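You operate a simulated robot arm through the tools that you are given. There is no shell and no other tool. Be economical: measure what you need, move in short steps, check, and stop when the job is done.

You run a simulated robot arm. Do the job below in one go: nothing can be reset, and whatever is moved stays where it is left.

## Task
Switch off, pull the plug, wind the bowl down and free both clamps.
Fine: in that order; lay the plug on the bench; the bowl stays on its pins; leave the microwave's switch as it is. Spill a teaspoon at most, drop nothing, leave nothing switched on.

Only the result counts: the job must be done as asked and must still hold three seconds after the hand-in. Knocking over, shifting, dropping, spilling or breaking anything else fails it.

## Robot
A 7-joint arm with a two-finger gripper on a trunk, on a base that drives. Base frame: it is fixed to the floor where the robot stands at the start and does not move with it; the origin is under the middle of the robot, x ahead of it, y to its left, z up; the surface under the hand at the start is at about z = 800. Lengths are in mm, angles in degrees, forces in N, time in s.
With the tool pointing down near the work surface it reaches from about 300 to 740 mm from the robot's upright axis, wherever it stands. Its first joint turns from -166.0 to 166.0 degrees. Places, roughly: bowl arms [600, 300, 1100]; clamp one [500, 100, 1100]; clamp two [500, 400, 1100]; hand wheel [600, 0, 1100]; long steel bench top [700, 100, 800]; microwave socket switch [700, -200, 1000]; mixer bowl (24x35x16 cm) [600, 300, 1100]; mixer socket [700, -100, 900]; mixer socket switch [700, -200, 900]. Payload 2.94 kg.
The TCP is the grasp point between the finger pads, 30 mm short of the fingertips. In the tool frame z runs along the fingers and y along their closing line. Largest opening 138 mm; the body of the gripper starts 109 mm behind the TCP.
Orientation is that of the tool frame in the base frame, as [roll, pitch, yaw] about the fixed x, y, z axes, in that order (R = Rz(yaw) Ry(pitch) Rx(roll)). With the fingers straight down and closing along the base's y, the tool's x points along the base's -x, its y along +y and its z along -z.

## Interface
- The arm moves only by the tool step_arm. Its argument "commands" is a list of rows, each an object of numbers (a shift or turn left out is 0, a gripper value left out holds the last): "dx", "dy", "dz": the shift along the tool's x, y, z in mm; "ax", "ay", "az": the turn, a rotation vector about the tool's x, y, z in degrees; "hand": the opening, from 0 (shut) to 1 (fully open). In form: [{"dx": .., "dy": .., "dz": .., "ax": .., "ay": .., "az": .., "hand": ..}, ...]. A call has 1 to 8 rows; each row shifts and turns the commanded pose from where the row before left it, along the tool's axes as they then stand. Each row takes 0.2 s and may step no farther than 50 mm and 8.6 degrees from the row before; otherwise, or with a gripper value out of range, the whole call is refused. Where a pose cannot be reached the arm comes as near as it can. A force on the tool above 50 N (or 10 N above the force at the start of the call, whichever is more), or a blocked arm, ends the call early, and 0.2 s more pass. Each finger halts on what it meets, pressing with about 23 N; the grip force reading is that of the motor and also rises with nothing between the fingers. The clock runs only during rows and for 0.2 s after the last one: add rows that do not move to give the fingers time. It gives the time, the measured TCP pose, the force on the tool (base axes), the opening and the grip force at its end, in the units of the frame above (readings bear some noise), with the torque about the TCP (base axes, N m) and any sound that the robot's microphone picked up.
- Cameras (640 x 400 px; columns grow to the right, rows downward): "scene" is now at [10.6, 140.3, 1591.4]; the picture's right is [0.08, -1.00, 0.00], its down [-0.50, -0.04, -0.87] and it looks along [0.86, 0.07, -0.50] (base axes); focal length 265 px, centre (320, 200). "wrist" rides on the gripper at [71, 19, -146] in the tool frame; the picture's right is [-0.26, 0.97, 0.00], its down [-0.85, -0.23, -0.48] and it looks along [-0.46, -0.13, 0.88] (tool axes); focal length 280 px, centre (320, 200). There is no depth. A picture from a camera that has moved, and an enlarged one, comes with that camera's place and axes in the base frame and with its lens.
- snapshot(camera): a new picture of that camera. It takes no simulated time.
- lift_body(by): slides the trunk up (or, below 0, down) by that many mm; the arm and the scene camera ride with it, the base frame stays. It gives what a move gives, with no picture.
- drive_base(legs): drives the robot by 1 to 6 legs, each [ahead, left, turn to the left] in mm, mm and degrees, along the robot's own axes; the way and the turn of a leg run together, so that a leg with both is an arc; at most 1500 mm and 180 degrees a leg. The arm and the cameras ride along, it lands a little off, and it stops where it bumps. It gives what a move gives.
- aim_head(pan, tilt): turns the head with the scene camera to pan (to the left, within 86 degrees either way) and tilt (down, from -29 to 69), counted from straight ahead of the robot. It gives what a move gives.
- inspect(camera, box): a new picture of the part [left, top, right, bottom] of that camera's present view, enlarged. It takes no simulated time.
- job_done(): hands the job in; it is judged then, once.

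Go step by step. Nothing tells you exact positions but the pictures and the camera data: compare them with the known pose of the tool, close in by small moves and look again before you grip or let go. The budget is 120 turns and 90 pictures, counting those below and the enlarged ones. Unless the task says otherwise, let go and move clear before handing in, and close with one line.

The tools are called by a JSON object that holds its "fn" and its "kwargs". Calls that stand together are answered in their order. step_arm: Moves the arm, as the interface text tells. Its arguments: {"type":"object","properties":{"commands":{"type":"array","items":{"type":"object","properties":{"dx":{"type":"number"},"dy":{"type":"number"},"dz":{"type":"number"},"ax":{"type":"number"},"ay":{"type":"number"},"az":{"type":"number"},"hand":{"type":"number"}}}}},"required":["commands"]} The other tools are called the same way: lift_body (by) slides the trunk up or down; drive_base (legs) drives the base; aim_head (pan, tilt) turns the head that bears the scene camera; snapshot (camera) takes a picture; inspect (camera, box) takes an enlarged picture of a part of a camera's view; job_done () hands the job in.

At the start:

```text
clock: 0.0
ee_pos: [395.8, -111.3, 1402.1]
tcp_rot: [180.0, 0.0, -179.9]
force: [-1.4, 0.1, -0.3]
ft_torque: [0.04, 0.01, -0.02]
finger_gap: 137.9
grip_force: 0.0
trunk travel left (down, up): [-425.0, 29.0]
robot x, y, heading: [-0.0, 0.2, -0.1]
head pan, tilt: [4.3, 29.9]
```

scene: 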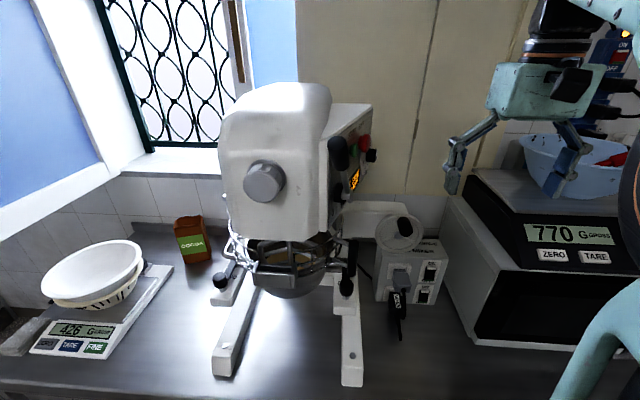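
wrist: 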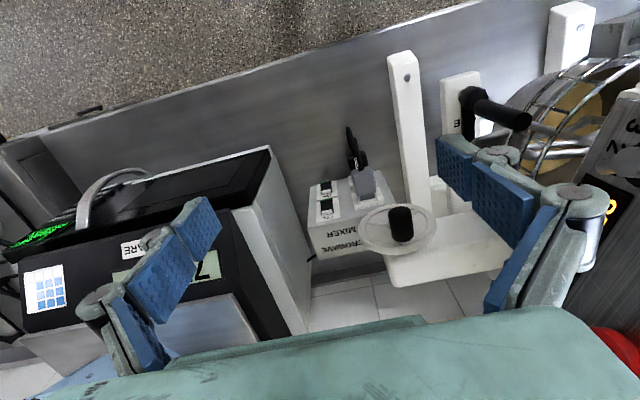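

I see the mixer with its bowl in the middle, a hand wheel on its right, and a socket box with the plug and two switches. I'll enlarge these parts first.

{"fn": "inspect", "kwargs": {"camera": "scene", "box": [340, 190, 460, 350]}}

{"fn": "inspect", "kwargs": {"camera": "scene", "box": [200, 210, 380, 320]}}

{"fn": "inspect", "kwargs": {"camera": "wrist", "box": [290, 120, 450, 280]}}

{"fn": "inspect", "kwargs": {"camera": "scene", "box": [300, 110, 400, 220]}}

```text
2.50 times, centred on (400, 270) of scene
camera zoom: at [10.6, 140.3, 1591.4], right [0.08, -1.0, 0.0], down [-0.5, -0.04, -0.87], along [0.86, 0.07, -0.5], focal length 662 px, centre (120, 25)
```

zoom: 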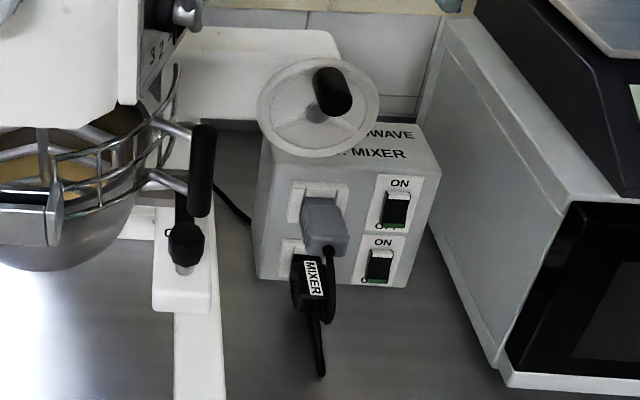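

```text
3.56 times, centred on (290, 265) of scene
camera zoom: at [10.6, 140.3, 1591.4], right [0.08, -1.0, 0.0], down [-0.5, -0.04, -0.87], along [0.86, 0.07, -0.5], focal length 941 px, centre (427, -31)
```

zoom: 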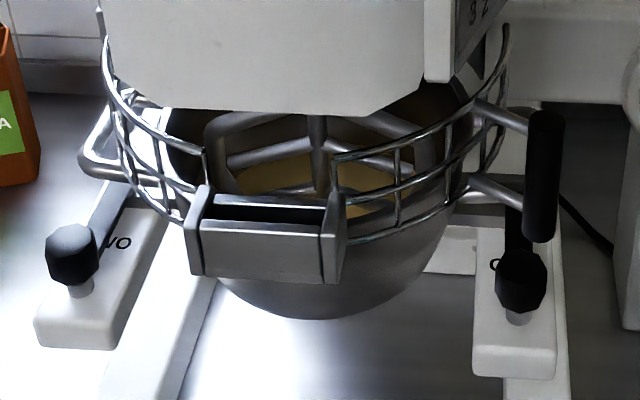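

```text
2.50 times, centred on (370, 200) of wrist
camera zoom: at [324.4, -91.5, 1547.4], right [0.26, 0.97, 0.0], down [0.85, -0.23, 0.48], along [0.46, -0.13, -0.88], focal length 701 px, centre (195, 200)
```

zoom: 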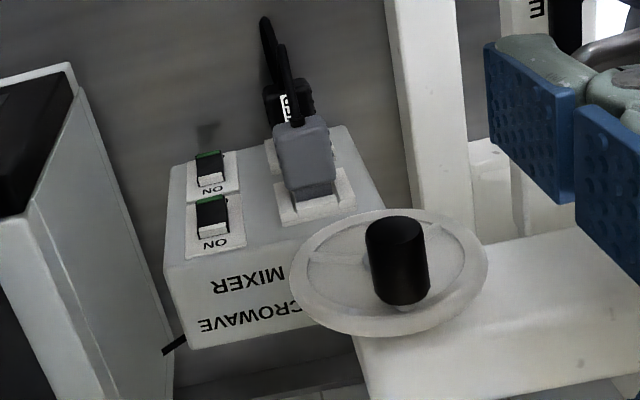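

```text
3.64 times, centred on (350, 165) of scene
camera zoom: at [10.6, 140.3, 1591.4], right [0.08, -1.0, 0.0], down [-0.5, -0.04, -0.87], along [0.86, 0.07, -0.5], focal length 962 px, centre (211, 327)
```

zoom: 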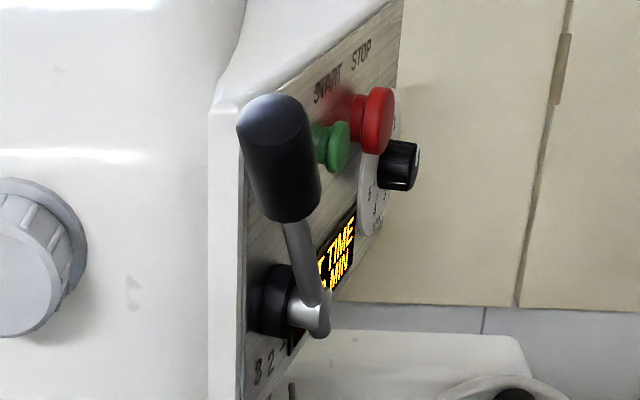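

The mixer socket switch looks to be the lower one, at about [655,-167,850]. I'll enlarge further to read the labels and see the switch states, clamps and wheel.

{"fn": "inspect", "kwargs": {"camera": "scene", "box": [400, 250, 450, 310]}}

{"fn": "inspect", "kwargs": {"camera": "scene", "box": [320, 220, 370, 310]}}

{"fn": "inspect", "kwargs": {"camera": "scene", "box": [200, 220, 260, 310]}}

{"fn": "inspect", "kwargs": {"camera": "wrist", "box": [420, 0, 640, 200]}}

{"fn": "inspect", "kwargs": {"camera": "wrist", "box": [300, 170, 350, 230]}}

```text
6.67 times, centred on (425, 280) of scene
camera zoom: at [10.6, 140.3, 1591.4], right [0.08, -1.0, 0.0], down [-0.5, -0.04, -0.87], along [0.86, 0.07, -0.5], focal length 1764 px, centre (-380, -333)
```

zoom: 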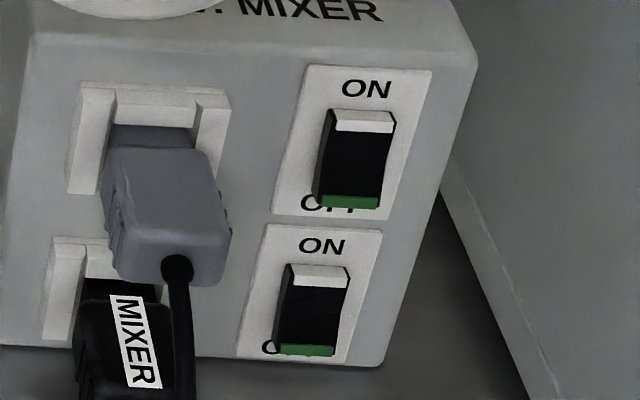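

```text
4.44 times, centred on (345, 265) of scene
camera zoom: at [10.6, 140.3, 1591.4], right [0.08, -1.0, 0.0], down [-0.5, -0.04, -0.87], along [0.86, 0.07, -0.5], focal length 1176 px, centre (209, -89)
```

zoom: 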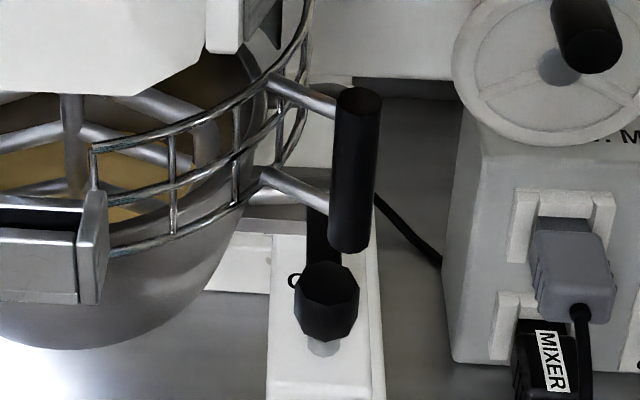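

```text
4.44 times, centred on (230, 265) of scene
camera zoom: at [10.6, 140.3, 1591.4], right [0.08, -1.0, 0.0], down [-0.5, -0.04, -0.87], along [0.86, 0.07, -0.5], focal length 1176 px, centre (720, -89)
```

zoom: 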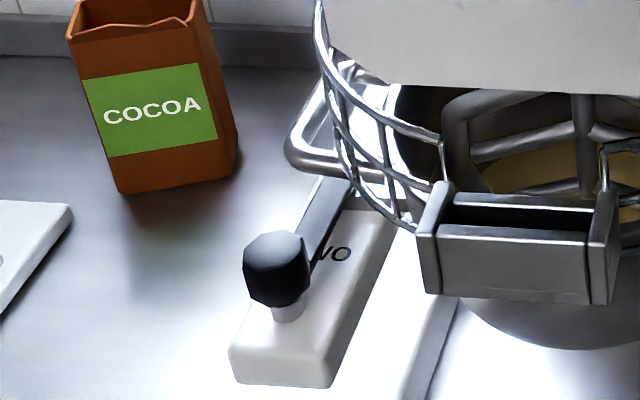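

```text
2.00 times, centred on (530, 100) of wrist
camera zoom: at [324.4, -91.5, 1547.4], right [0.26, 0.97, 0.0], down [0.85, -0.23, 0.48], along [0.46, -0.13, -0.88], focal length 561 px, centre (-100, 400)
```

zoom: 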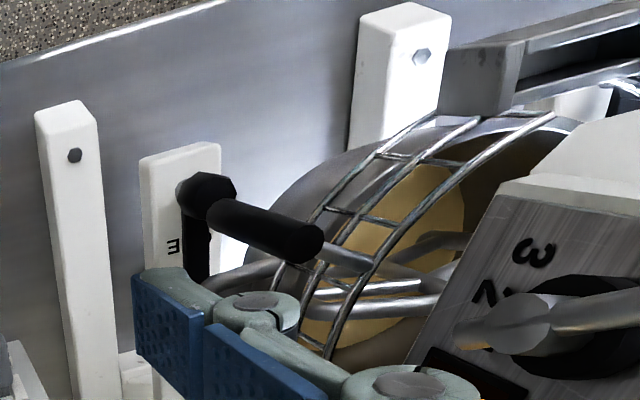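

```text
6.67 times, centred on (325, 200) of wrist
camera zoom: at [324.4, -91.5, 1547.4], right [0.26, 0.97, 0.0], down [0.85, -0.23, 0.48], along [0.46, -0.13, -0.88], focal length 1869 px, centre (287, 200)
```

zoom: 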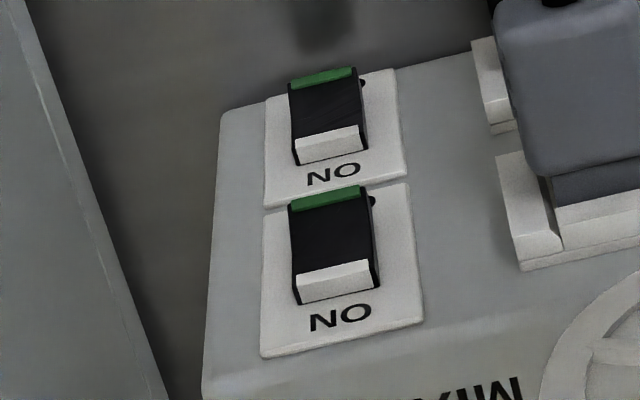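

The rockers are ON at the top with the lower half protruding, so OFF means pressing the bottom half. I'll tilt the tool forward and close the fingers, checking that the arm stays clear.

{"fn": "step_arm", "kwargs": {"commands": [{"ay": -8.5, "dx": -15, "hand": 0}, {"ay": -8.5, "dx": -15}, {"ay": -8.5, "dx": -15}, {"ay": -8.5, "dx": -10}, {"ay": -8.5}, {"ay": -8.5}, {"ay": -8.5}, {"ay": -8.5}]}}

{"fn": "snapshot", "kwargs": {"camera": "scene"}}

{"fn": "snapshot", "kwargs": {"camera": "wrist"}}

```text
clock: 1.1
ee_pos: [479.7, -112.4, 1334.5]
tcp_rot: [-179.6, 23.7, -180.0]
force: [0.1, 0.0, -0.5]
ft_torque: [0.0, 0.02, 0.0]
finger_gap: 0.0
grip_force: 14.8
trunk travel left (down, up): [-425.0, 29.0]
robot x, y, heading: [-0.6, 2.1, -0.1]
head pan, tilt: [4.3, 29.9]
stopped in row 5: the arm was blocked; the commanded pose is now the measured one
```

```text
78 pictures are left
camera scene: at [12.7, 137.3, 1598.2], right [0.04, -1.0, 0.0], down [-0.43, -0.02, -0.9], along [0.9, 0.04, -0.43], focal length 265 px, centre (320, 200)
```

scene: 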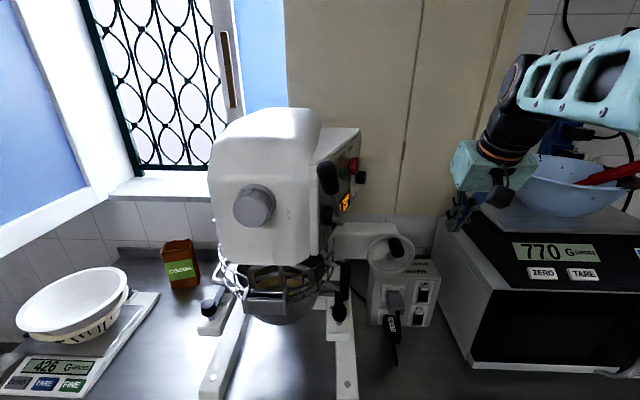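

```text
77 pictures are left
camera wrist: at [356.8, -92.8, 1439.1], right [0.24, 0.96, 0.1], down [0.58, -0.23, 0.78], along [0.77, -0.13, -0.62], focal length 280 px, centre (320, 200)
```

wrist: 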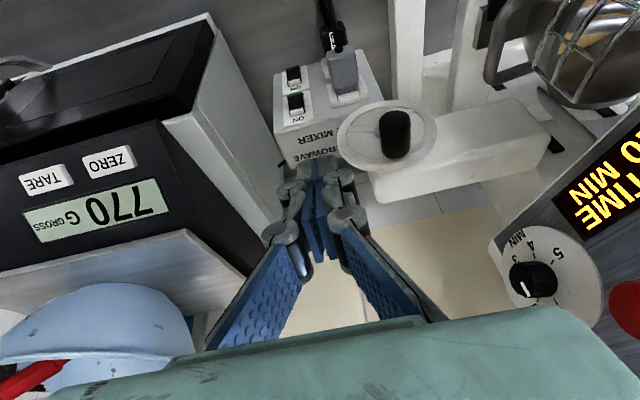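

The arm stopped early and the head view has shifted, with no contact force. I'll check whether it has settled before going on.

{"fn": "step_arm", "kwargs": {"commands": [{"dx": 0}, {"dx": 0}]}}

{"fn": "aim_head", "kwargs": {"pan": -35, "tilt": 35}}

{"fn": "snapshot", "kwargs": {"camera": "scene"}}

```text
clock: 1.6
ee_pos: [478.7, -112.7, 1332.9]
tcp_rot: [-179.9, 23.7, -180.0]
force: [0.4, -0.1, 0.4]
ft_torque: [-0.02, -0.02, -0.01]
finger_gap: 0.0
grip_force: 23.0
trunk travel left (down, up): [-425.0, 29.0]
robot x, y, heading: [1.4, -1.5, -0.1]
head pan, tilt: [4.3, 29.9]
```

```text
clock: 2.7
ee_pos: [479.0, -113.0, 1335.9]
tcp_rot: [-179.8, 23.8, -179.9]
force: [-0.6, -0.4, 0.2]
ft_torque: [-0.03, 0.02, -0.01]
finger_gap: 0.0
grip_force: 23.0
trunk travel left (down, up): [-425.0, 29.0]
robot x, y, heading: [-0.5, 0.4, -0.0]
head pan, tilt: [-35.0, 35.0]
```

```text
76 pictures are left
camera scene: at [-7.4, 83.1, 1583.5], right [-0.57, -0.82, 0.0], down [-0.47, 0.33, -0.82], along [0.67, -0.47, -0.57], focal length 265 px, centre (320, 200)
```

scene: 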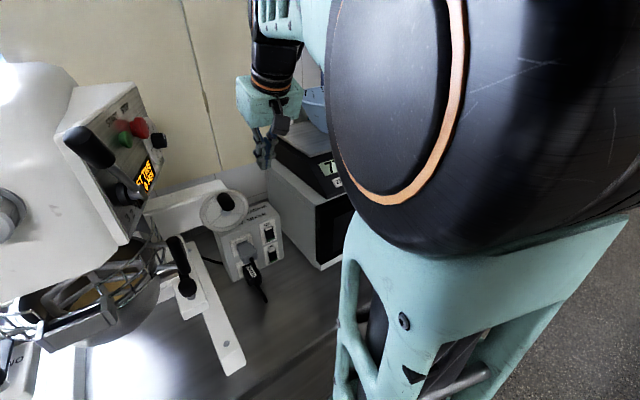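

The block was likely a wrist limit in the folded-up pose. The gap in front of the socket box is clear (microwave at y < -290, wheel near [634,-35,1132]), so I'll lower the hand there first and tilt afterwards.

{"fn": "step_arm", "kwargs": {"commands": [{"dx": 19.4, "dy": -6.75, "dz": 31.9}, {"dx": 19.4, "dy": -6.75, "dz": 31.9}, {"dx": 19.4, "dy": -6.75, "dz": 31.9}, {"dx": 19.4, "dy": -6.75, "dz": 31.9}, {"dx": 19.4, "dy": -6.75, "dz": 31.9}, {"dx": 19.4, "dy": -6.75, "dz": 31.9}, {"dx": 19.4, "dy": -6.75, "dz": 31.9}, {"dx": 19.4, "dy": -6.75, "dz": 31.9}]}}

{"fn": "step_arm", "kwargs": {"commands": [{"ay": -8}, {"ay": -8}, {"ay": -8}, {"ay": -8}]}}

{"fn": "snapshot", "kwargs": {"camera": "wrist"}}

{"fn": "snapshot", "kwargs": {"camera": "scene"}}

```text
clock: 4.5
ee_pos: [440.3, -168.8, 1038.7]
tcp_rot: [-179.8, 23.8, 179.9]
force: [-0.6, 0.1, -0.5]
ft_torque: [-0.03, 0.0, 0.04]
finger_gap: 0.1
grip_force: 23.5
trunk travel left (down, up): [-425.0, 29.0]
robot x, y, heading: [-2.0, 1.3, 0.2]
head pan, tilt: [-35.0, 35.0]
```

```text
clock: 5.5
ee_pos: [455.6, -181.0, 1036.6]
tcp_rot: [-179.7, 55.9, -180.0]
force: [-0.5, 0.1, 1.0]
ft_torque: [-0.02, 0.01, 0.07]
finger_gap: 0.0
grip_force: 23.1
out of reach, approached as far as the arm can: row 4
trunk travel left (down, up): [-425.0, 29.0]
robot x, y, heading: [1.4, -0.1, -0.2]
head pan, tilt: [-35.0, 35.0]
```

```text
75 pictures are left
camera wrist: at [294.2, -161.6, 1061.3], right [0.15, 0.97, 0.22], down [0.08, -0.23, 0.97], along [0.99, -0.13, -0.11], focal length 280 px, centre (320, 200)
```

wrist: 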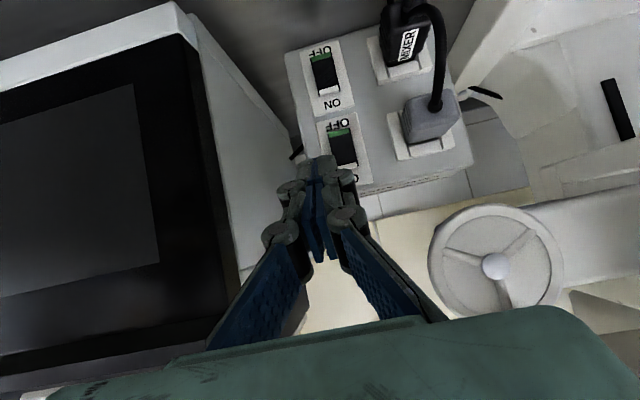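

```text
74 pictures are left
camera scene: at [-7.1, 82.2, 1583.6], right [-0.57, -0.82, 0.0], down [-0.47, 0.33, -0.82], along [0.67, -0.47, -0.57], focal length 265 px, centre (320, 200)
```

scene: 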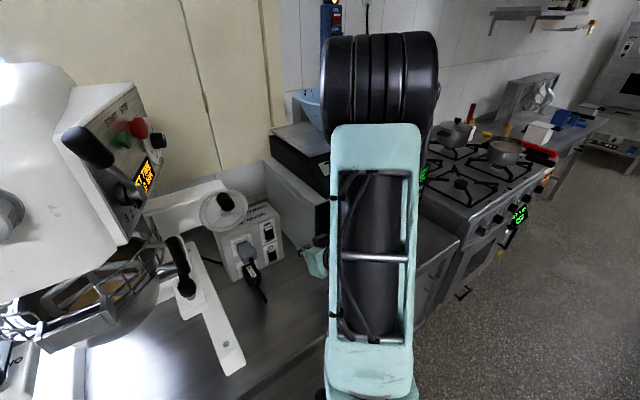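

The mixer rocker spans about z 830–883 at y ≈ -167, with the OFF end at the bottom. I'll bring the closed fingertips in front of it.

{"fn": "step_arm", "kwargs": {"commands": [{"dx": 16, "dy": 2.4, "dz": 31.7}, {"dx": 16, "dy": 2.4, "dz": 31.7}, {"dx": 16, "dy": 2.4, "dz": 31.7}, {"dx": 16, "dy": 2.4, "dz": 31.7}, {"dx": 16, "dy": 2.4, "dz": 31.7}, {"dx": 16, "dy": 2.4, "dz": 31.7}]}}

{"fn": "snapshot", "kwargs": {"camera": "wrist"}}

{"fn": "inspect", "kwargs": {"camera": "scene", "box": [200, 180, 340, 300]}}

```text
clock: 6.9
ee_pos: [558.2, -169.1, 850.9]
tcp_rot: [-179.6, 56.0, -179.7]
force: [0.0, -0.6, 1.2]
ft_torque: [0.02, 0.0, -0.04]
finger_gap: 0.1
grip_force: 23.0
trunk travel left (down, up): [-425.0, 29.0]
robot x, y, heading: [-1.5, -1.5, -0.2]
head pan, tilt: [-35.0, 35.0]
```

```text
73 pictures are left
camera wrist: at [397.4, -149.1, 874.8], right [0.15, 0.97, 0.21], down [0.08, -0.23, 0.97], along [0.99, -0.13, -0.11], focal length 280 px, centre (320, 200)
```

wrist: 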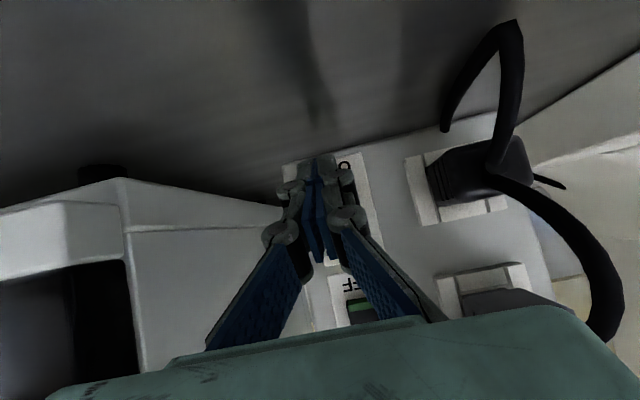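

```text
3.33 times, centred on (270, 240) of scene
camera zoom: at [-7.1, 83.1, 1583.6], right [-0.57, -0.82, 0.0], down [-0.47, 0.33, -0.82], along [0.67, -0.47, -0.57], focal length 882 px, centre (487, 67)
```

zoom: 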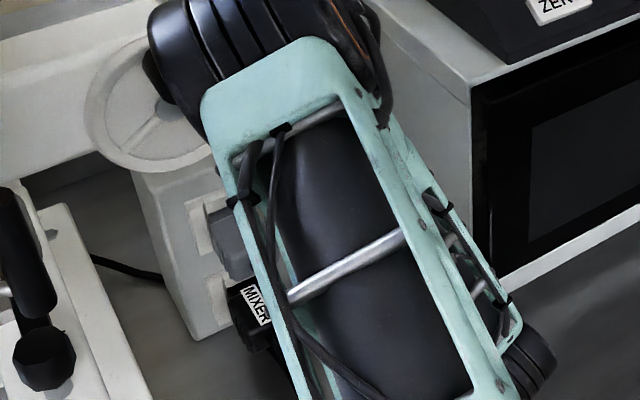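

The fingertips are in line with the bottom of the mixer rocker. I'll advance straight along +x in small steps.

{"fn": "step_arm", "kwargs": {"commands": [{"dx": -4, "dy": 2, "dz": 15}, {"dx": -6, "dz": 12}, {"dx": -6, "dz": 11}, {"dx": -4, "dz": 6}]}}

{"fn": "snapshot", "kwargs": {"camera": "wrist"}}

```text
clock: 7.9
ee_pos: [607.0, -164.8, 842.7]
tcp_rot: [-179.7, 55.9, -179.8]
force: [-0.5, 0.1, -1.1]
ft_torque: [-0.01, 0.0, 0.01]
finger_gap: 0.0
grip_force: 23.0
trunk travel left (down, up): [-425.0, 29.0]
robot x, y, heading: [-4.4, 3.4, 0.1]
head pan, tilt: [-35.0, 35.0]
```

```text
71 pictures are left
camera wrist: at [445.5, -145.1, 866.8], right [0.15, 0.97, 0.21], down [0.08, -0.23, 0.97], along [0.99, -0.13, -0.11], focal length 280 px, centre (320, 200)
```

wrist: 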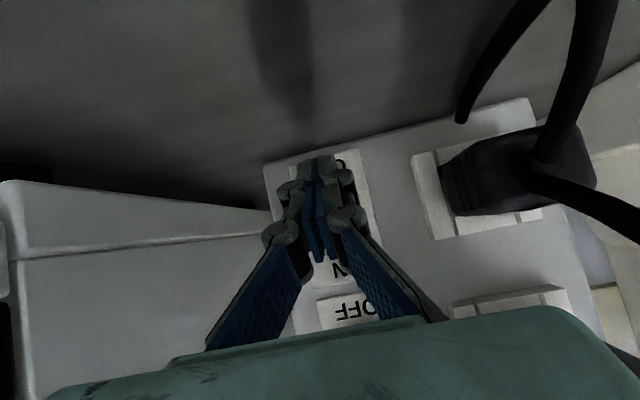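

No contact yet, and I'm aligned with the switch plate. Continuing forward in small steps.

{"fn": "step_arm", "kwargs": {"commands": [{"dx": -2.8, "dz": 4.1}, {"dx": -2.8, "dz": 4.1}, {"dx": -2.8, "dz": 4.1}]}}

```text
clock: 8.7
ee_pos: [620.1, -162.8, 845.5]
tcp_rot: [-179.7, 55.9, -179.8]
force: [-4.6, 1.4, 0.3]
ft_torque: [-0.03, -0.01, 0.01]
finger_gap: 6.3
grip_force: 28.0
trunk travel left (down, up): [-425.0, 29.0]
robot x, y, heading: [-0.5, 1.3, 0.1]
head pan, tilt: [-35.0, 35.0]
```

There is light contact now. I'll push a little more, then look.

{"fn": "step_arm", "kwargs": {"commands": [{"dx": -2.8, "dz": 4.1}, {"dx": -2.8, "dz": 4.1}]}}

{"fn": "inspect", "kwargs": {"camera": "wrist", "box": [240, 120, 420, 330]}}

```text
clock: 9.3
ee_pos: [624.1, -166.1, 843.3]
tcp_rot: [-179.6, 55.3, 180.0]
force: [-40.2, 5.3, 1.7]
ft_torque: [0.0, 0.11, 0.15]
finger_gap: 5.7
grip_force: 28.4
trunk travel left (down, up): [-425.0, 29.0]
robot x, y, heading: [-0.1, -0.7, -0.1]
head pan, tilt: [-35.0, 35.0]
```

```text
1.90 times, centred on (330, 225) of wrist
camera zoom: at [462.9, -145.2, 867.7], right [0.15, 0.97, 0.21], down [0.09, -0.23, 0.97], along [0.98, -0.13, -0.12], focal length 534 px, centre (301, 152)
```

zoom: 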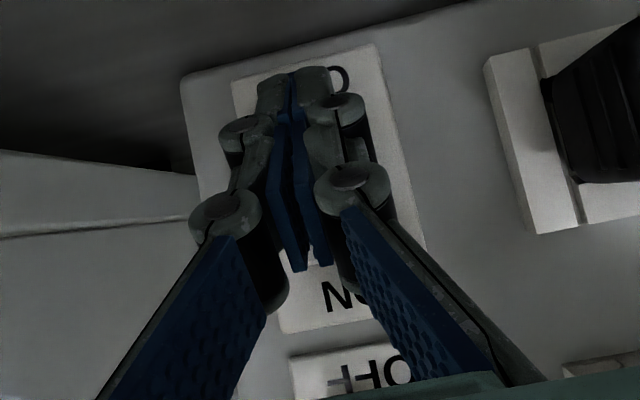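

Firm contact. I'll back off along -x and check the rocker.

{"fn": "step_arm", "kwargs": {"commands": [{"dx": 5.6, "dz": -8.2}, {"dx": 14, "dz": -20}, {"dx": 16, "dz": -24}, {"dx": 16, "dz": -24}]}}

{"fn": "step_arm", "kwargs": {"commands": [{"dx": -25, "dz": -30}, {"dx": -25, "dz": -30}]}}

{"fn": "inspect", "kwargs": {"camera": "wrist", "box": [240, 0, 540, 220]}}

```text
clock: 10.3
ee_pos: [538.4, -164.0, 847.8]
tcp_rot: [-179.7, 56.0, -179.8]
force: [-0.8, 0.4, 0.2]
ft_torque: [0.01, -0.02, -0.03]
finger_gap: 0.0
grip_force: 29.5
trunk travel left (down, up): [-425.0, 29.0]
robot x, y, heading: [0.6, 0.1, 0.1]
head pan, tilt: [-35.0, 35.0]
```

```text
clock: 10.9
ee_pos: [516.7, -167.1, 921.8]
tcp_rot: [-179.8, 56.0, -179.9]
force: [0.5, -0.3, -1.0]
ft_torque: [0.01, 0.0, 0.0]
finger_gap: 0.0
grip_force: 28.3
trunk travel left (down, up): [-425.0, 29.0]
robot x, y, heading: [1.0, 2.3, -0.0]
head pan, tilt: [-35.0, 35.0]
```

```text
1.82 times, centred on (390, 110) of wrist
camera zoom: at [356.2, -146.9, 946.6], right [0.15, 0.97, 0.21], down [0.08, -0.23, 0.97], along [0.99, -0.13, -0.11], focal length 510 px, centre (193, 364)
```

zoom: 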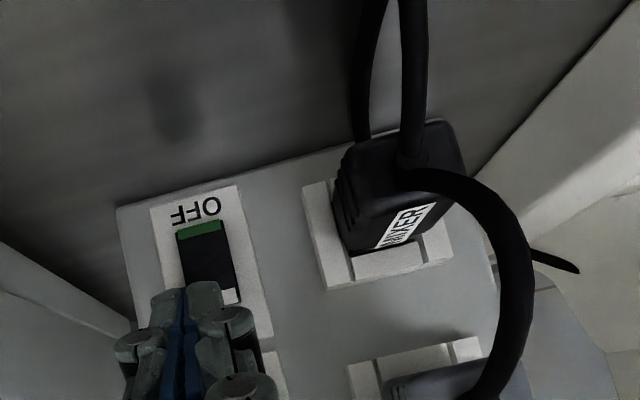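

I can see the rocker partly. The mixer display should have gone dark if it switched, so I'll check that.

{"fn": "inspect", "kwargs": {"camera": "scene", "box": [60, 90, 180, 240]}}

{"fn": "inspect", "kwargs": {"camera": "scene", "box": [220, 190, 300, 290]}}

```text
2.67 times, centred on (120, 165) of scene
camera zoom: at [-8.0, 83.1, 1583.5], right [-0.57, -0.82, 0.0], down [-0.47, 0.33, -0.82], along [0.67, -0.47, -0.57], focal length 706 px, centre (853, 293)
```

zoom: 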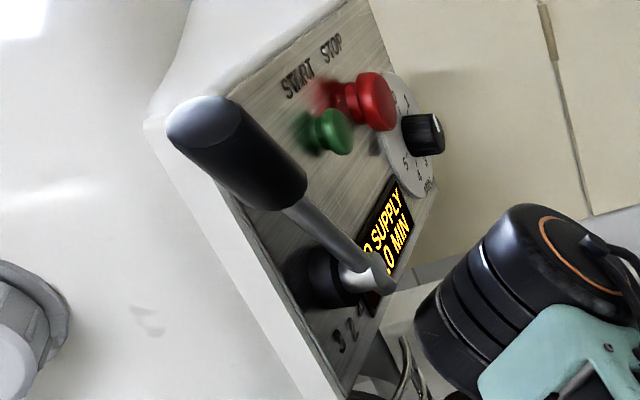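

```text
4.00 times, centred on (260, 240) of scene
camera zoom: at [-8.0, 83.1, 1583.5], right [-0.57, -0.82, 0.0], down [-0.47, 0.33, -0.82], along [0.67, -0.47, -0.57], focal length 1058 px, centre (560, 40)
```

zoom: 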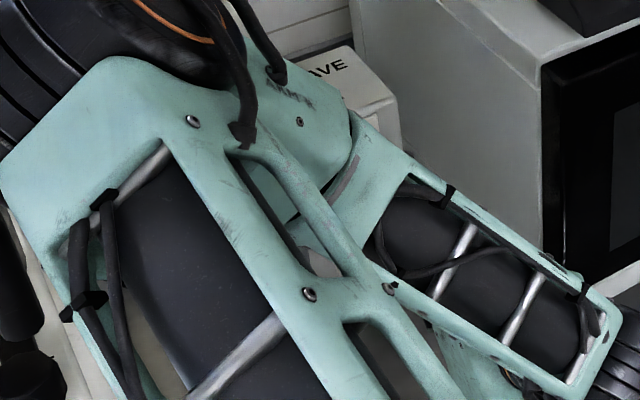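

The display reads "NO SUPPLY", so the mixer socket is off. Next is the mixer plug, near [591..650,-61,852]. I'll look closely at it and the cables around it.

{"fn": "inspect", "kwargs": {"camera": "wrist", "box": [390, 0, 540, 220]}}

{"fn": "snapshot", "kwargs": {"camera": "scene"}}

```text
1.82 times, centred on (465, 110) of wrist
camera zoom: at [356.2, -146.9, 946.6], right [0.15, 0.97, 0.21], down [0.08, -0.23, 0.97], along [0.99, -0.13, -0.11], focal length 510 px, centre (56, 364)
```

zoom: 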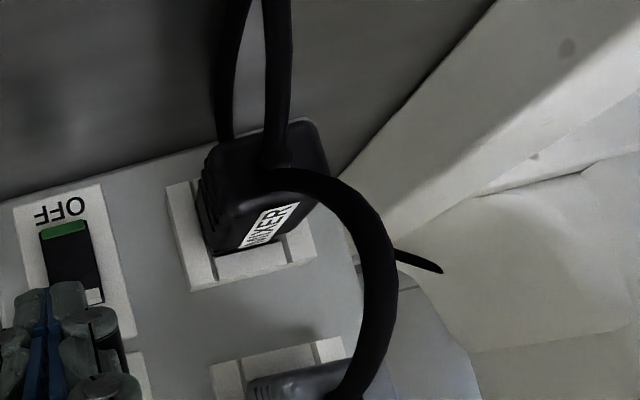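

```text
65 pictures are left
camera scene: at [-8.0, 83.1, 1583.5], right [-0.57, -0.82, 0.0], down [-0.47, 0.33, -0.82], along [0.67, -0.47, -0.57], focal length 265 px, centre (320, 200)
```

scene: 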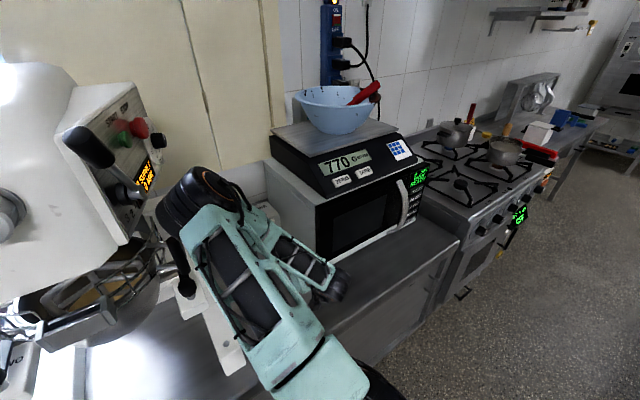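

The grey plug's cable loops in front of the mixer plug, so I need a low, nearly horizontal approach. The arm's elbow leans toward the mixer, so I'll look at that from straight ahead before moving left.

{"fn": "aim_head", "kwargs": {"pan": -5, "tilt": 35}}

{"fn": "snapshot", "kwargs": {"camera": "scene"}}

```text
clock: 11.9
ee_pos: [518.7, -166.7, 922.3]
tcp_rot: [-179.7, 55.9, -179.8]
force: [-0.4, 0.1, -0.1]
ft_torque: [-0.03, -0.03, 0.0]
finger_gap: 0.1
grip_force: 28.3
trunk travel left (down, up): [-425.0, 29.0]
robot x, y, heading: [0.4, 0.0, -0.1]
head pan, tilt: [-5.0, 35.0]
```

```text
64 pictures are left
camera scene: at [8.1, 125.8, 1583.5], right [-0.09, -1.0, 0.0], down [-0.57, 0.05, -0.82], along [0.82, -0.07, -0.57], focal length 265 px, centre (320, 200)
```

scene: 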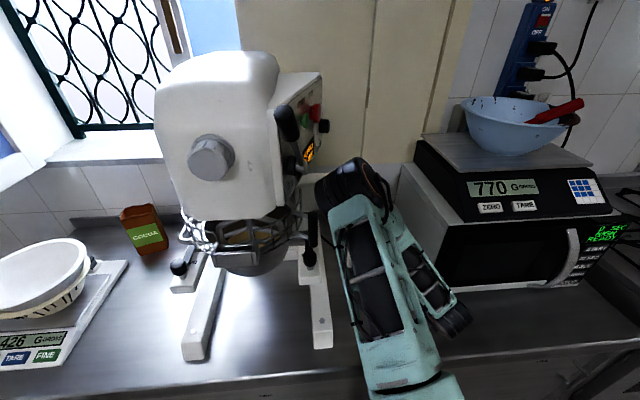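

The elbow is near [300,60,1395], clear of the mixer for a modest sideways move. I'll shift left to y ≈ -61, staying back from the cable, lower the tilt and open partway.

{"fn": "step_arm", "kwargs": {"commands": [{"dx": 15.5, "dy": 26.5, "dz": -4.3, "hand": 0.55}, {"dx": 15.5, "dy": 26.5, "dz": -4.3}, {"dx": 15.5, "dy": 26.5, "dz": -4.3}, {"dx": 15.5, "dy": 26.5, "dz": -4.3}, {"ay": -5}, {"ay": -5}]}}

{"fn": "snapshot", "kwargs": {"camera": "wrist"}}

{"fn": "snapshot", "kwargs": {"camera": "scene"}}

```text
clock: 13.3
ee_pos: [468.0, -90.0, 887.3]
tcp_rot: [179.8, 65.9, -179.9]
force: [0.2, -1.2, 0.8]
ft_torque: [0.0, 0.0, -0.02]
finger_gap: 76.0
grip_force: 0.0
out of reach, approached as far as the arm can: row 4, 5, 6
trunk travel left (down, up): [-425.0, 29.0]
robot x, y, heading: [0.5, -0.8, 0.1]
head pan, tilt: [-5.0, 35.0]
```

```text
63 pictures are left
camera wrist: at [304.5, -72.5, 881.9], right [0.1, 0.97, 0.24], down [-0.09, -0.23, 0.97], along [0.99, -0.12, 0.06], focal length 280 px, centre (320, 200)
```

wrist: 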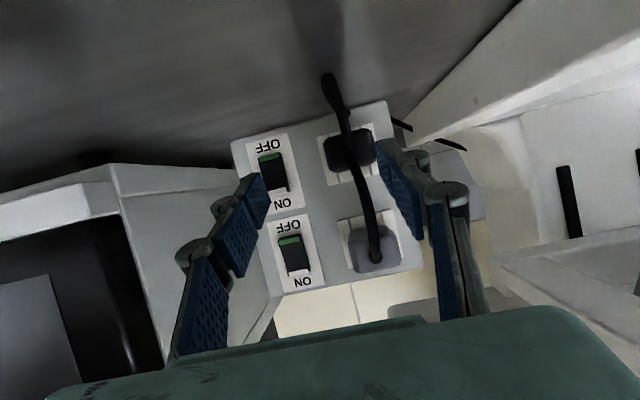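

```text
62 pictures are left
camera scene: at [8.3, 126.0, 1583.6], right [-0.09, -1.0, 0.0], down [-0.57, 0.05, -0.82], along [0.82, -0.07, -0.57], focal length 265 px, centre (320, 200)
```

scene: 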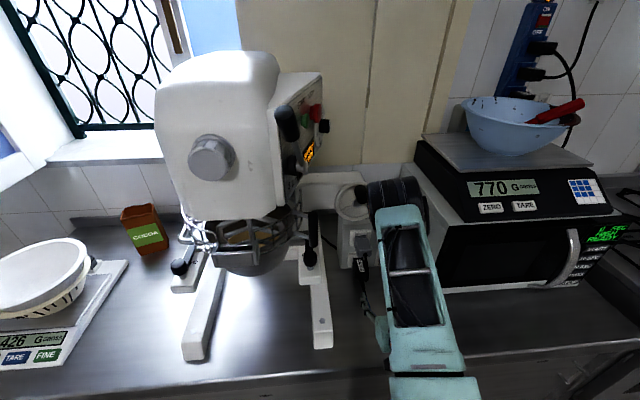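

The elbow moved to the right on its own, which is good. The plug is centred at about y=-66, z=856, with the grey cable running across its front between my open fingers. I'll advance partway and check.

{"fn": "step_arm", "kwargs": {"commands": [{"dx": -4.9, "dy": 8, "dz": 31.4}, {"dx": -4.9, "dy": 8, "dz": 31.4}, {"dx": -4.9, "dy": 8, "dz": 31.4}]}}

{"fn": "snapshot", "kwargs": {"camera": "wrist"}}

{"fn": "inspect", "kwargs": {"camera": "scene", "box": [300, 170, 440, 310]}}

```text
clock: 14.1
ee_pos: [552.4, -101.6, 869.1]
tcp_rot: [179.6, 65.7, -180.0]
force: [-12.0, 1.3, 2.0]
ft_torque: [0.17, -0.06, 0.6]
finger_gap: 80.1
grip_force: 1.8
out of reach, approached as far as the arm can: row 1, 2, 3
trunk travel left (down, up): [-425.0, 29.0]
robot x, y, heading: [2.4, -1.2, 0.1]
head pan, tilt: [-5.0, 35.0]
```

```text
61 pictures are left
camera wrist: at [389.1, -83.5, 865.3], right [0.1, 0.97, 0.24], down [-0.08, -0.23, 0.97], along [0.99, -0.12, 0.06], focal length 280 px, centre (320, 200)
```

wrist: 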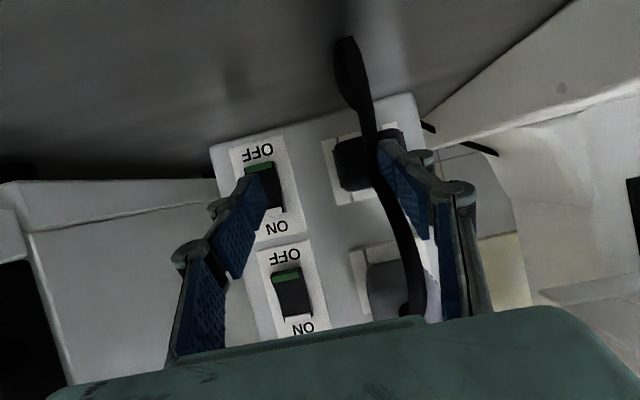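

```text
2.86 times, centred on (370, 240) of scene
camera zoom: at [5.6, 126.1, 1583.6], right [-0.09, -1.0, 0.0], down [-0.57, 0.05, -0.82], along [0.82, -0.07, -0.57], focal length 756 px, centre (177, 86)
```

zoom: 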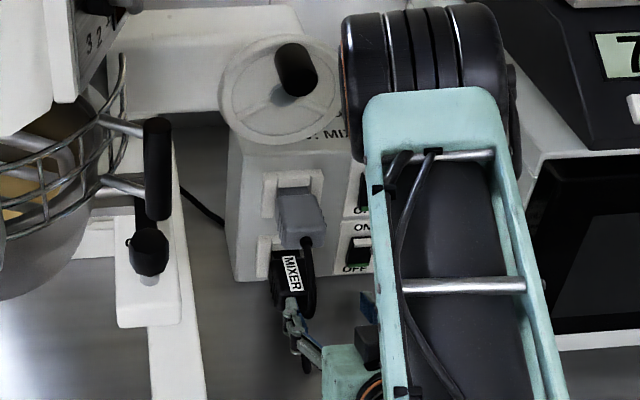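

The arm hit its reach limit and drifted right, so the left finger is now touching the plug end. I'll back out and move the base back and left for a better posture.

{"fn": "step_arm", "kwargs": {"commands": [{"dx": 12, "dz": -28}, {"dx": 12, "dz": -28}, {"dx": 12, "dz": -28}]}}

{"fn": "drive_base", "kwargs": {"legs": [[-150, 0, 0], [0, 60, 0]]}}

{"fn": "snapshot", "kwargs": {"camera": "scene"}}

```text
clock: 14.9
ee_pos: [460.3, -102.2, 871.7]
tcp_rot: [-179.3, 65.9, -179.5]
force: [0.4, -0.1, 0.0]
ft_torque: [-0.03, 0.01, -0.01]
finger_gap: 76.0
grip_force: 0.1
trunk travel left (down, up): [-425.0, 29.0]
robot x, y, heading: [-1.0, -1.3, 0.3]
head pan, tilt: [-5.0, 35.0]
```

```text
clock: 17.1
ee_pos: [311.7, -42.4, 870.6]
tcp_rot: [-179.6, 65.9, -179.8]
force: [0.4, -0.2, 0.6]
ft_torque: [-0.03, -0.01, 0.04]
finger_gap: 75.9
grip_force: 0.1
trunk travel left (down, up): [-425.0, 29.0]
robot x, y, heading: [-149.7, 62.8, -0.1]
head pan, tilt: [-5.0, 35.0]
```

```text
59 pictures are left
camera scene: at [-139.8, 187.6, 1583.5], right [-0.09, -1.0, 0.0], down [-0.57, 0.05, -0.82], along [0.82, -0.07, -0.57], focal length 265 px, centre (320, 200)
```

scene: 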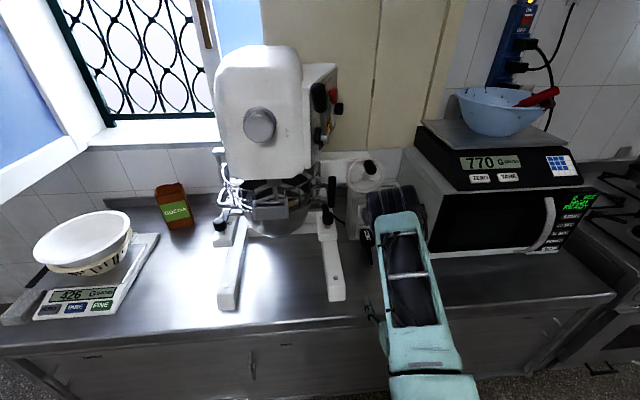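

Now I extend toward the plug from farther back, at y=-66.

{"fn": "step_arm", "kwargs": {"commands": [{"dx": -15.5, "dy": -6, "dz": 36.5}, {"dx": -15.5, "dy": -6, "dz": 36.5}, {"dx": -15.5, "dy": -6, "dz": 36.5}, {"dx": -15.5, "dy": -6, "dz": 36.5}, {"dx": -4, "dz": 11}]}}

{"fn": "snapshot", "kwargs": {"camera": "wrist"}}

```text
clock: 18.2
ee_pos: [483.1, -68.0, 865.4]
tcp_rot: [-179.6, 66.0, -180.0]
force: [-0.4, 0.1, -0.2]
ft_torque: [0.01, 0.03, 0.04]
finger_gap: 76.1
grip_force: 0.1
trunk travel left (down, up): [-425.0, 29.0]
robot x, y, heading: [-149.5, 60.9, -0.2]
head pan, tilt: [-5.0, 35.0]
```

```text
58 pictures are left
camera wrist: at [321.1, -47.4, 860.6], right [0.11, 0.97, 0.24], down [-0.09, -0.23, 0.97], along [0.99, -0.13, 0.06], focal length 280 px, centre (320, 200)
```

wrist: 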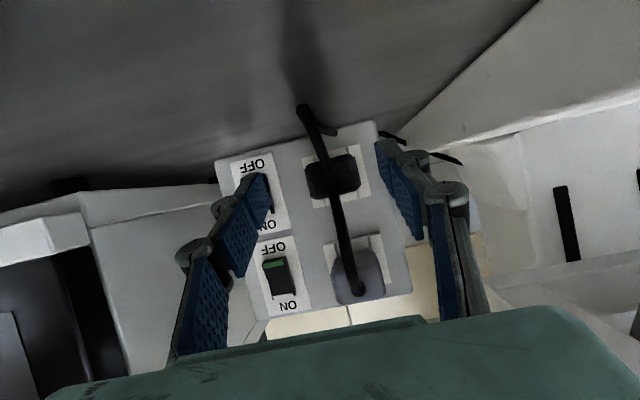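

The plug sits right between the fingers. I'll advance onto it, watching the force.

{"fn": "step_arm", "kwargs": {"commands": [{"dx": -10.9, "dy": 0.5, "dz": 28.8}, {"dx": -10.9, "dy": 0.5, "dz": 28.8}, {"dx": -10.9, "dy": 0.5, "dz": 28.8}]}}

{"fn": "snapshot", "kwargs": {"camera": "wrist"}}

```text
clock: 19.1
ee_pos: [576.0, -66.4, 860.8]
tcp_rot: [-179.5, 66.0, -180.0]
force: [0.1, -0.4, -0.1]
ft_torque: [0.0, 0.0, 0.0]
finger_gap: 75.8
grip_force: 0.1
trunk travel left (down, up): [-425.0, 29.0]
robot x, y, heading: [-146.8, 61.1, -0.4]
head pan, tilt: [-5.0, 35.0]
```

```text
57 pictures are left
camera wrist: at [412.7, -46.0, 857.1], right [0.11, 0.97, 0.24], down [-0.09, -0.23, 0.97], along [0.99, -0.13, 0.06], focal length 280 px, centre (320, 200)
```

wrist: 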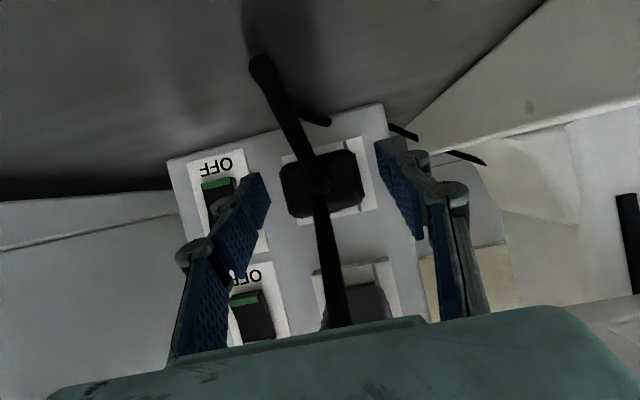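

Aligned; last 30 mm, then close on the plug.

{"fn": "step_arm", "kwargs": {"commands": [{"dx": -4.8, "dz": 14.3}, {"dx": -4.8, "dz": 14.3}, {"hand": 0.15}, {}, {}]}}

{"fn": "inspect", "kwargs": {"camera": "wrist", "box": [220, 90, 440, 310]}}

```text
clock: 20.2
ee_pos: [604.6, -65.3, 859.4]
tcp_rot: [-179.5, 65.8, -179.8]
force: [-0.4, 1.1, -0.8]
ft_torque: [0.01, 0.05, 0.04]
finger_gap: 47.4
grip_force: 22.8
trunk travel left (down, up): [-425.0, 29.0]
robot x, y, heading: [-146.1, 64.5, -0.1]
head pan, tilt: [-5.0, 35.0]
```

```text
1.82 times, centred on (330, 200) of wrist
camera zoom: at [442.2, -45.8, 854.4], right [0.11, 0.97, 0.24], down [-0.09, -0.23, 0.97], along [0.99, -0.13, 0.06], focal length 510 px, centre (302, 200)
```

zoom: 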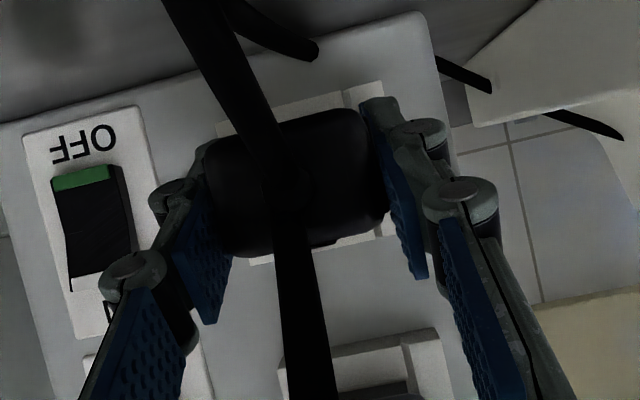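

Gripped at 47 mm with no cable trapped. Pulling straight out along -x.

{"fn": "step_arm", "kwargs": {"commands": [{"dx": 4.1, "dz": -9.1}, {"dx": 4.1, "dz": -9.1}, {"dx": 4.1, "dz": -9.1}, {"dx": 4.1, "dz": -9.1}, {"dx": 4.1, "dz": -9.1}]}}

{"fn": "snapshot", "kwargs": {"camera": "wrist"}}

```text
clock: 21.4
ee_pos: [554.5, -64.6, 858.5]
tcp_rot: [-179.6, 65.9, -179.8]
force: [-0.5, 0.1, 0.4]
ft_torque: [-0.01, 0.0, 0.0]
finger_gap: 46.9
grip_force: 23.1
trunk travel left (down, up): [-425.0, 29.0]
robot x, y, heading: [-149.0, 62.7, -0.3]
head pan, tilt: [-5.0, 35.0]
```

```text
55 pictures are left
camera wrist: at [392.0, -45.1, 854.1], right [0.11, 0.97, 0.24], down [-0.09, -0.23, 0.97], along [0.99, -0.13, 0.06], focal length 280 px, centre (320, 200)
```

wrist: 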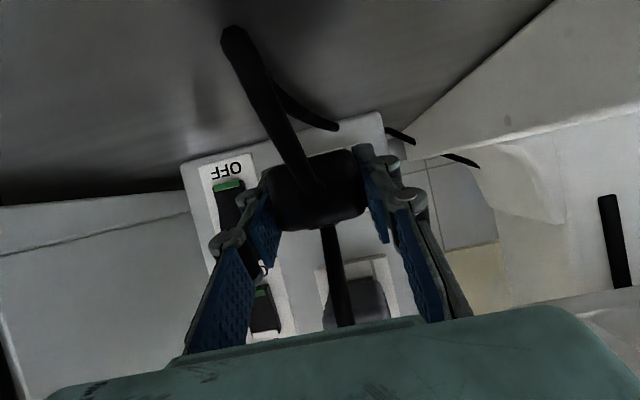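

The plug is clear of the socket. I'll draw it back a bit so the wrist camera hangs past the bench edge, then lower it to the bench.

{"fn": "step_arm", "kwargs": {"commands": [{"dx": 10, "dz": -23}, {"dx": 10, "dz": -23}, {"dx": 11, "dz": 5}, {"dx": 11, "dz": 5}]}}

{"fn": "snapshot", "kwargs": {"camera": "wrist"}}

{"fn": "inspect", "kwargs": {"camera": "scene", "box": [320, 160, 430, 330]}}

```text
clock: 22.4
ee_pos: [505.4, -66.2, 834.6]
tcp_rot: [-179.4, 66.0, -179.8]
force: [-0.8, 0.6, 0.5]
ft_torque: [0.0, 0.02, 0.01]
finger_gap: 47.1
grip_force: 22.9
trunk travel left (down, up): [-425.0, 29.0]
robot x, y, heading: [-144.7, 62.7, -0.0]
head pan, tilt: [-5.0, 35.0]
```

```text
54 pictures are left
camera wrist: at [342.2, -46.6, 830.8], right [0.11, 0.97, 0.24], down [-0.09, -0.23, 0.97], along [0.99, -0.13, 0.06], focal length 280 px, centre (320, 200)
```

wrist: 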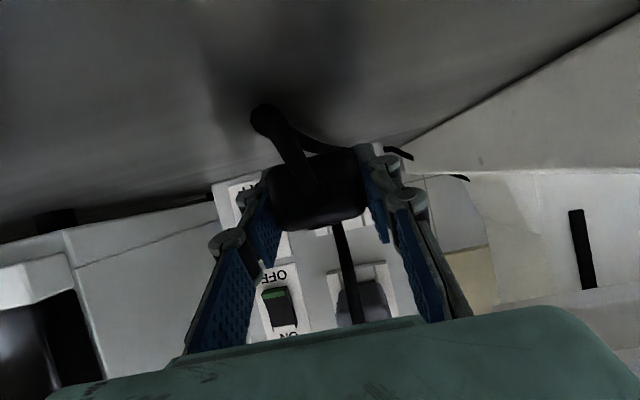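

```text
2.35 times, centred on (375, 245) of scene
camera zoom: at [-139.6, 187.2, 1583.6], right [-0.09, -1.0, 0.0], down [-0.57, 0.05, -0.82], along [0.82, -0.07, -0.57], focal length 623 px, centre (191, 94)
```

zoom: 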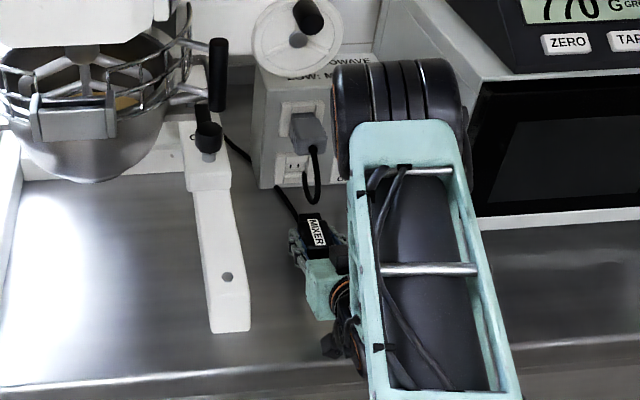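

The socket is empty and the plug hangs about 15 mm above the bench. Lowering gently until it touches.

{"fn": "step_arm", "kwargs": {"commands": [{"dx": 4.6, "dz": 2}, {"dx": 3.7, "dz": 1.6}]}}

{"fn": "step_arm", "kwargs": {"commands": [{"dx": 1.8, "dz": 0.8}, {"dx": 1.8, "dz": 0.8}]}}

```text
clock: 23.1
ee_pos: [504.4, -67.0, 826.0]
tcp_rot: [-179.5, 65.9, -179.7]
force: [0.8, -0.2, -1.1]
ft_torque: [-0.03, -0.03, -0.03]
finger_gap: 46.9
grip_force: 23.0
trunk travel left (down, up): [-425.0, 29.0]
robot x, y, heading: [-148.5, 62.3, 0.1]
head pan, tilt: [-5.0, 35.0]
```

```text
clock: 23.6
ee_pos: [504.7, -66.2, 824.1]
tcp_rot: [-179.5, 65.9, -179.8]
force: [0.3, 0.0, 0.0]
ft_torque: [0.0, 0.0, -0.03]
finger_gap: 47.2
grip_force: 22.9
trunk travel left (down, up): [-425.0, 29.0]
robot x, y, heading: [-145.5, 59.8, -0.3]
head pan, tilt: [-5.0, 35.0]
```

No contact yet; continuing in 1.5–2 mm steps.

{"fn": "step_arm", "kwargs": {"commands": [{"dx": 1.8, "dz": 0.8}, {"dx": 1.4, "dz": 0.6}]}}

{"fn": "step_arm", "kwargs": {"commands": [{"dx": 1.4, "dz": 0.6}, {"dx": 1.4, "dz": 0.6}]}}

{"fn": "inspect", "kwargs": {"camera": "wrist", "box": [220, 90, 440, 260]}}

```text
clock: 24.2
ee_pos: [502.9, -65.7, 823.9]
tcp_rot: [-179.6, 66.3, -179.8]
force: [-4.0, 6.5, 30.3]
ft_torque: [0.7, 5.7, -1.05]
finger_gap: 47.0
grip_force: 23.3
trunk travel left (down, up): [-425.0, 29.0]
robot x, y, heading: [-149.1, 59.9, -0.2]
head pan, tilt: [-5.0, 35.0]
```

```text
clock: 24.7
ee_pos: [505.0, -65.3, 825.3]
tcp_rot: [-179.6, 66.6, -179.9]
force: [-15.6, 4.7, 33.4]
ft_torque: [0.67, 6.56, -0.48]
finger_gap: 47.1
grip_force: 23.0
trunk travel left (down, up): [-425.0, 29.0]
robot x, y, heading: [-147.0, 60.3, -0.3]
head pan, tilt: [-5.0, 35.0]
stopped in row 2: the force on the tool passed its limit at 53 N (the readings are from after the stop); the commanded pose is now the measured one
```

```text
2.35 times, centred on (330, 175) of wrist
camera zoom: at [342.2, -45.8, 818.2], right [0.11, 0.97, 0.24], down [-0.1, -0.23, 0.97], along [0.99, -0.13, 0.07], focal length 660 px, centre (296, 259)
```

zoom: 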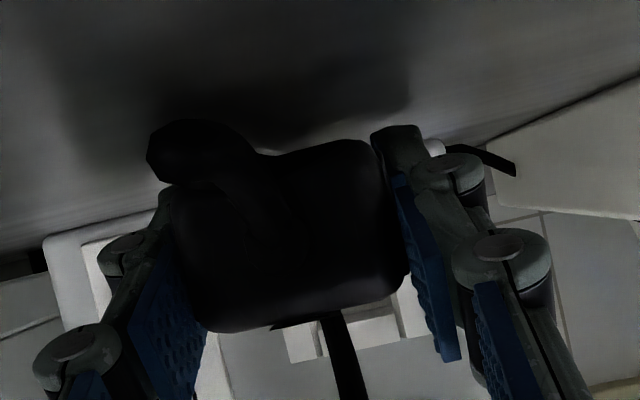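

The torque shows something about 180 mm behind the fingers touching the bench: the wrist camera housing, because the bench edge is nearer x≈320. I'll lift, draw back 50 mm and lower again.

{"fn": "step_arm", "kwargs": {"commands": [{"dx": -7.3, "dz": -3.2}, {"dx": 10, "dz": -23}, {"dx": 10, "dz": -23}, {"dx": 2.7, "dz": 1.2}, {"dx": 2.7, "dz": 1.2}]}}

{"fn": "step_arm", "kwargs": {"commands": [{"dx": 1.8, "dz": 0.8}, {"dx": 1.8, "dz": 0.8}]}}

```text
clock: 25.9
ee_pos: [457.5, -66.6, 824.3]
tcp_rot: [-179.5, 66.3, -179.9]
force: [-0.7, 0.5, 0.0]
ft_torque: [-0.02, -0.02, 0.01]
finger_gap: 47.1
grip_force: 22.8
trunk travel left (down, up): [-425.0, 29.0]
robot x, y, heading: [-145.4, 60.4, -0.1]
head pan, tilt: [-5.0, 35.0]
```

```text
clock: 26.5
ee_pos: [456.7, -67.0, 823.5]
tcp_rot: [-179.5, 66.8, -179.8]
force: [-0.3, -0.4, 13.7]
ft_torque: [0.38, -0.31, 0.1]
finger_gap: 47.3
grip_force: 23.1
trunk travel left (down, up): [-425.0, 29.0]
robot x, y, heading: [-143.9, 62.1, -0.4]
head pan, tilt: [-5.0, 35.0]
```

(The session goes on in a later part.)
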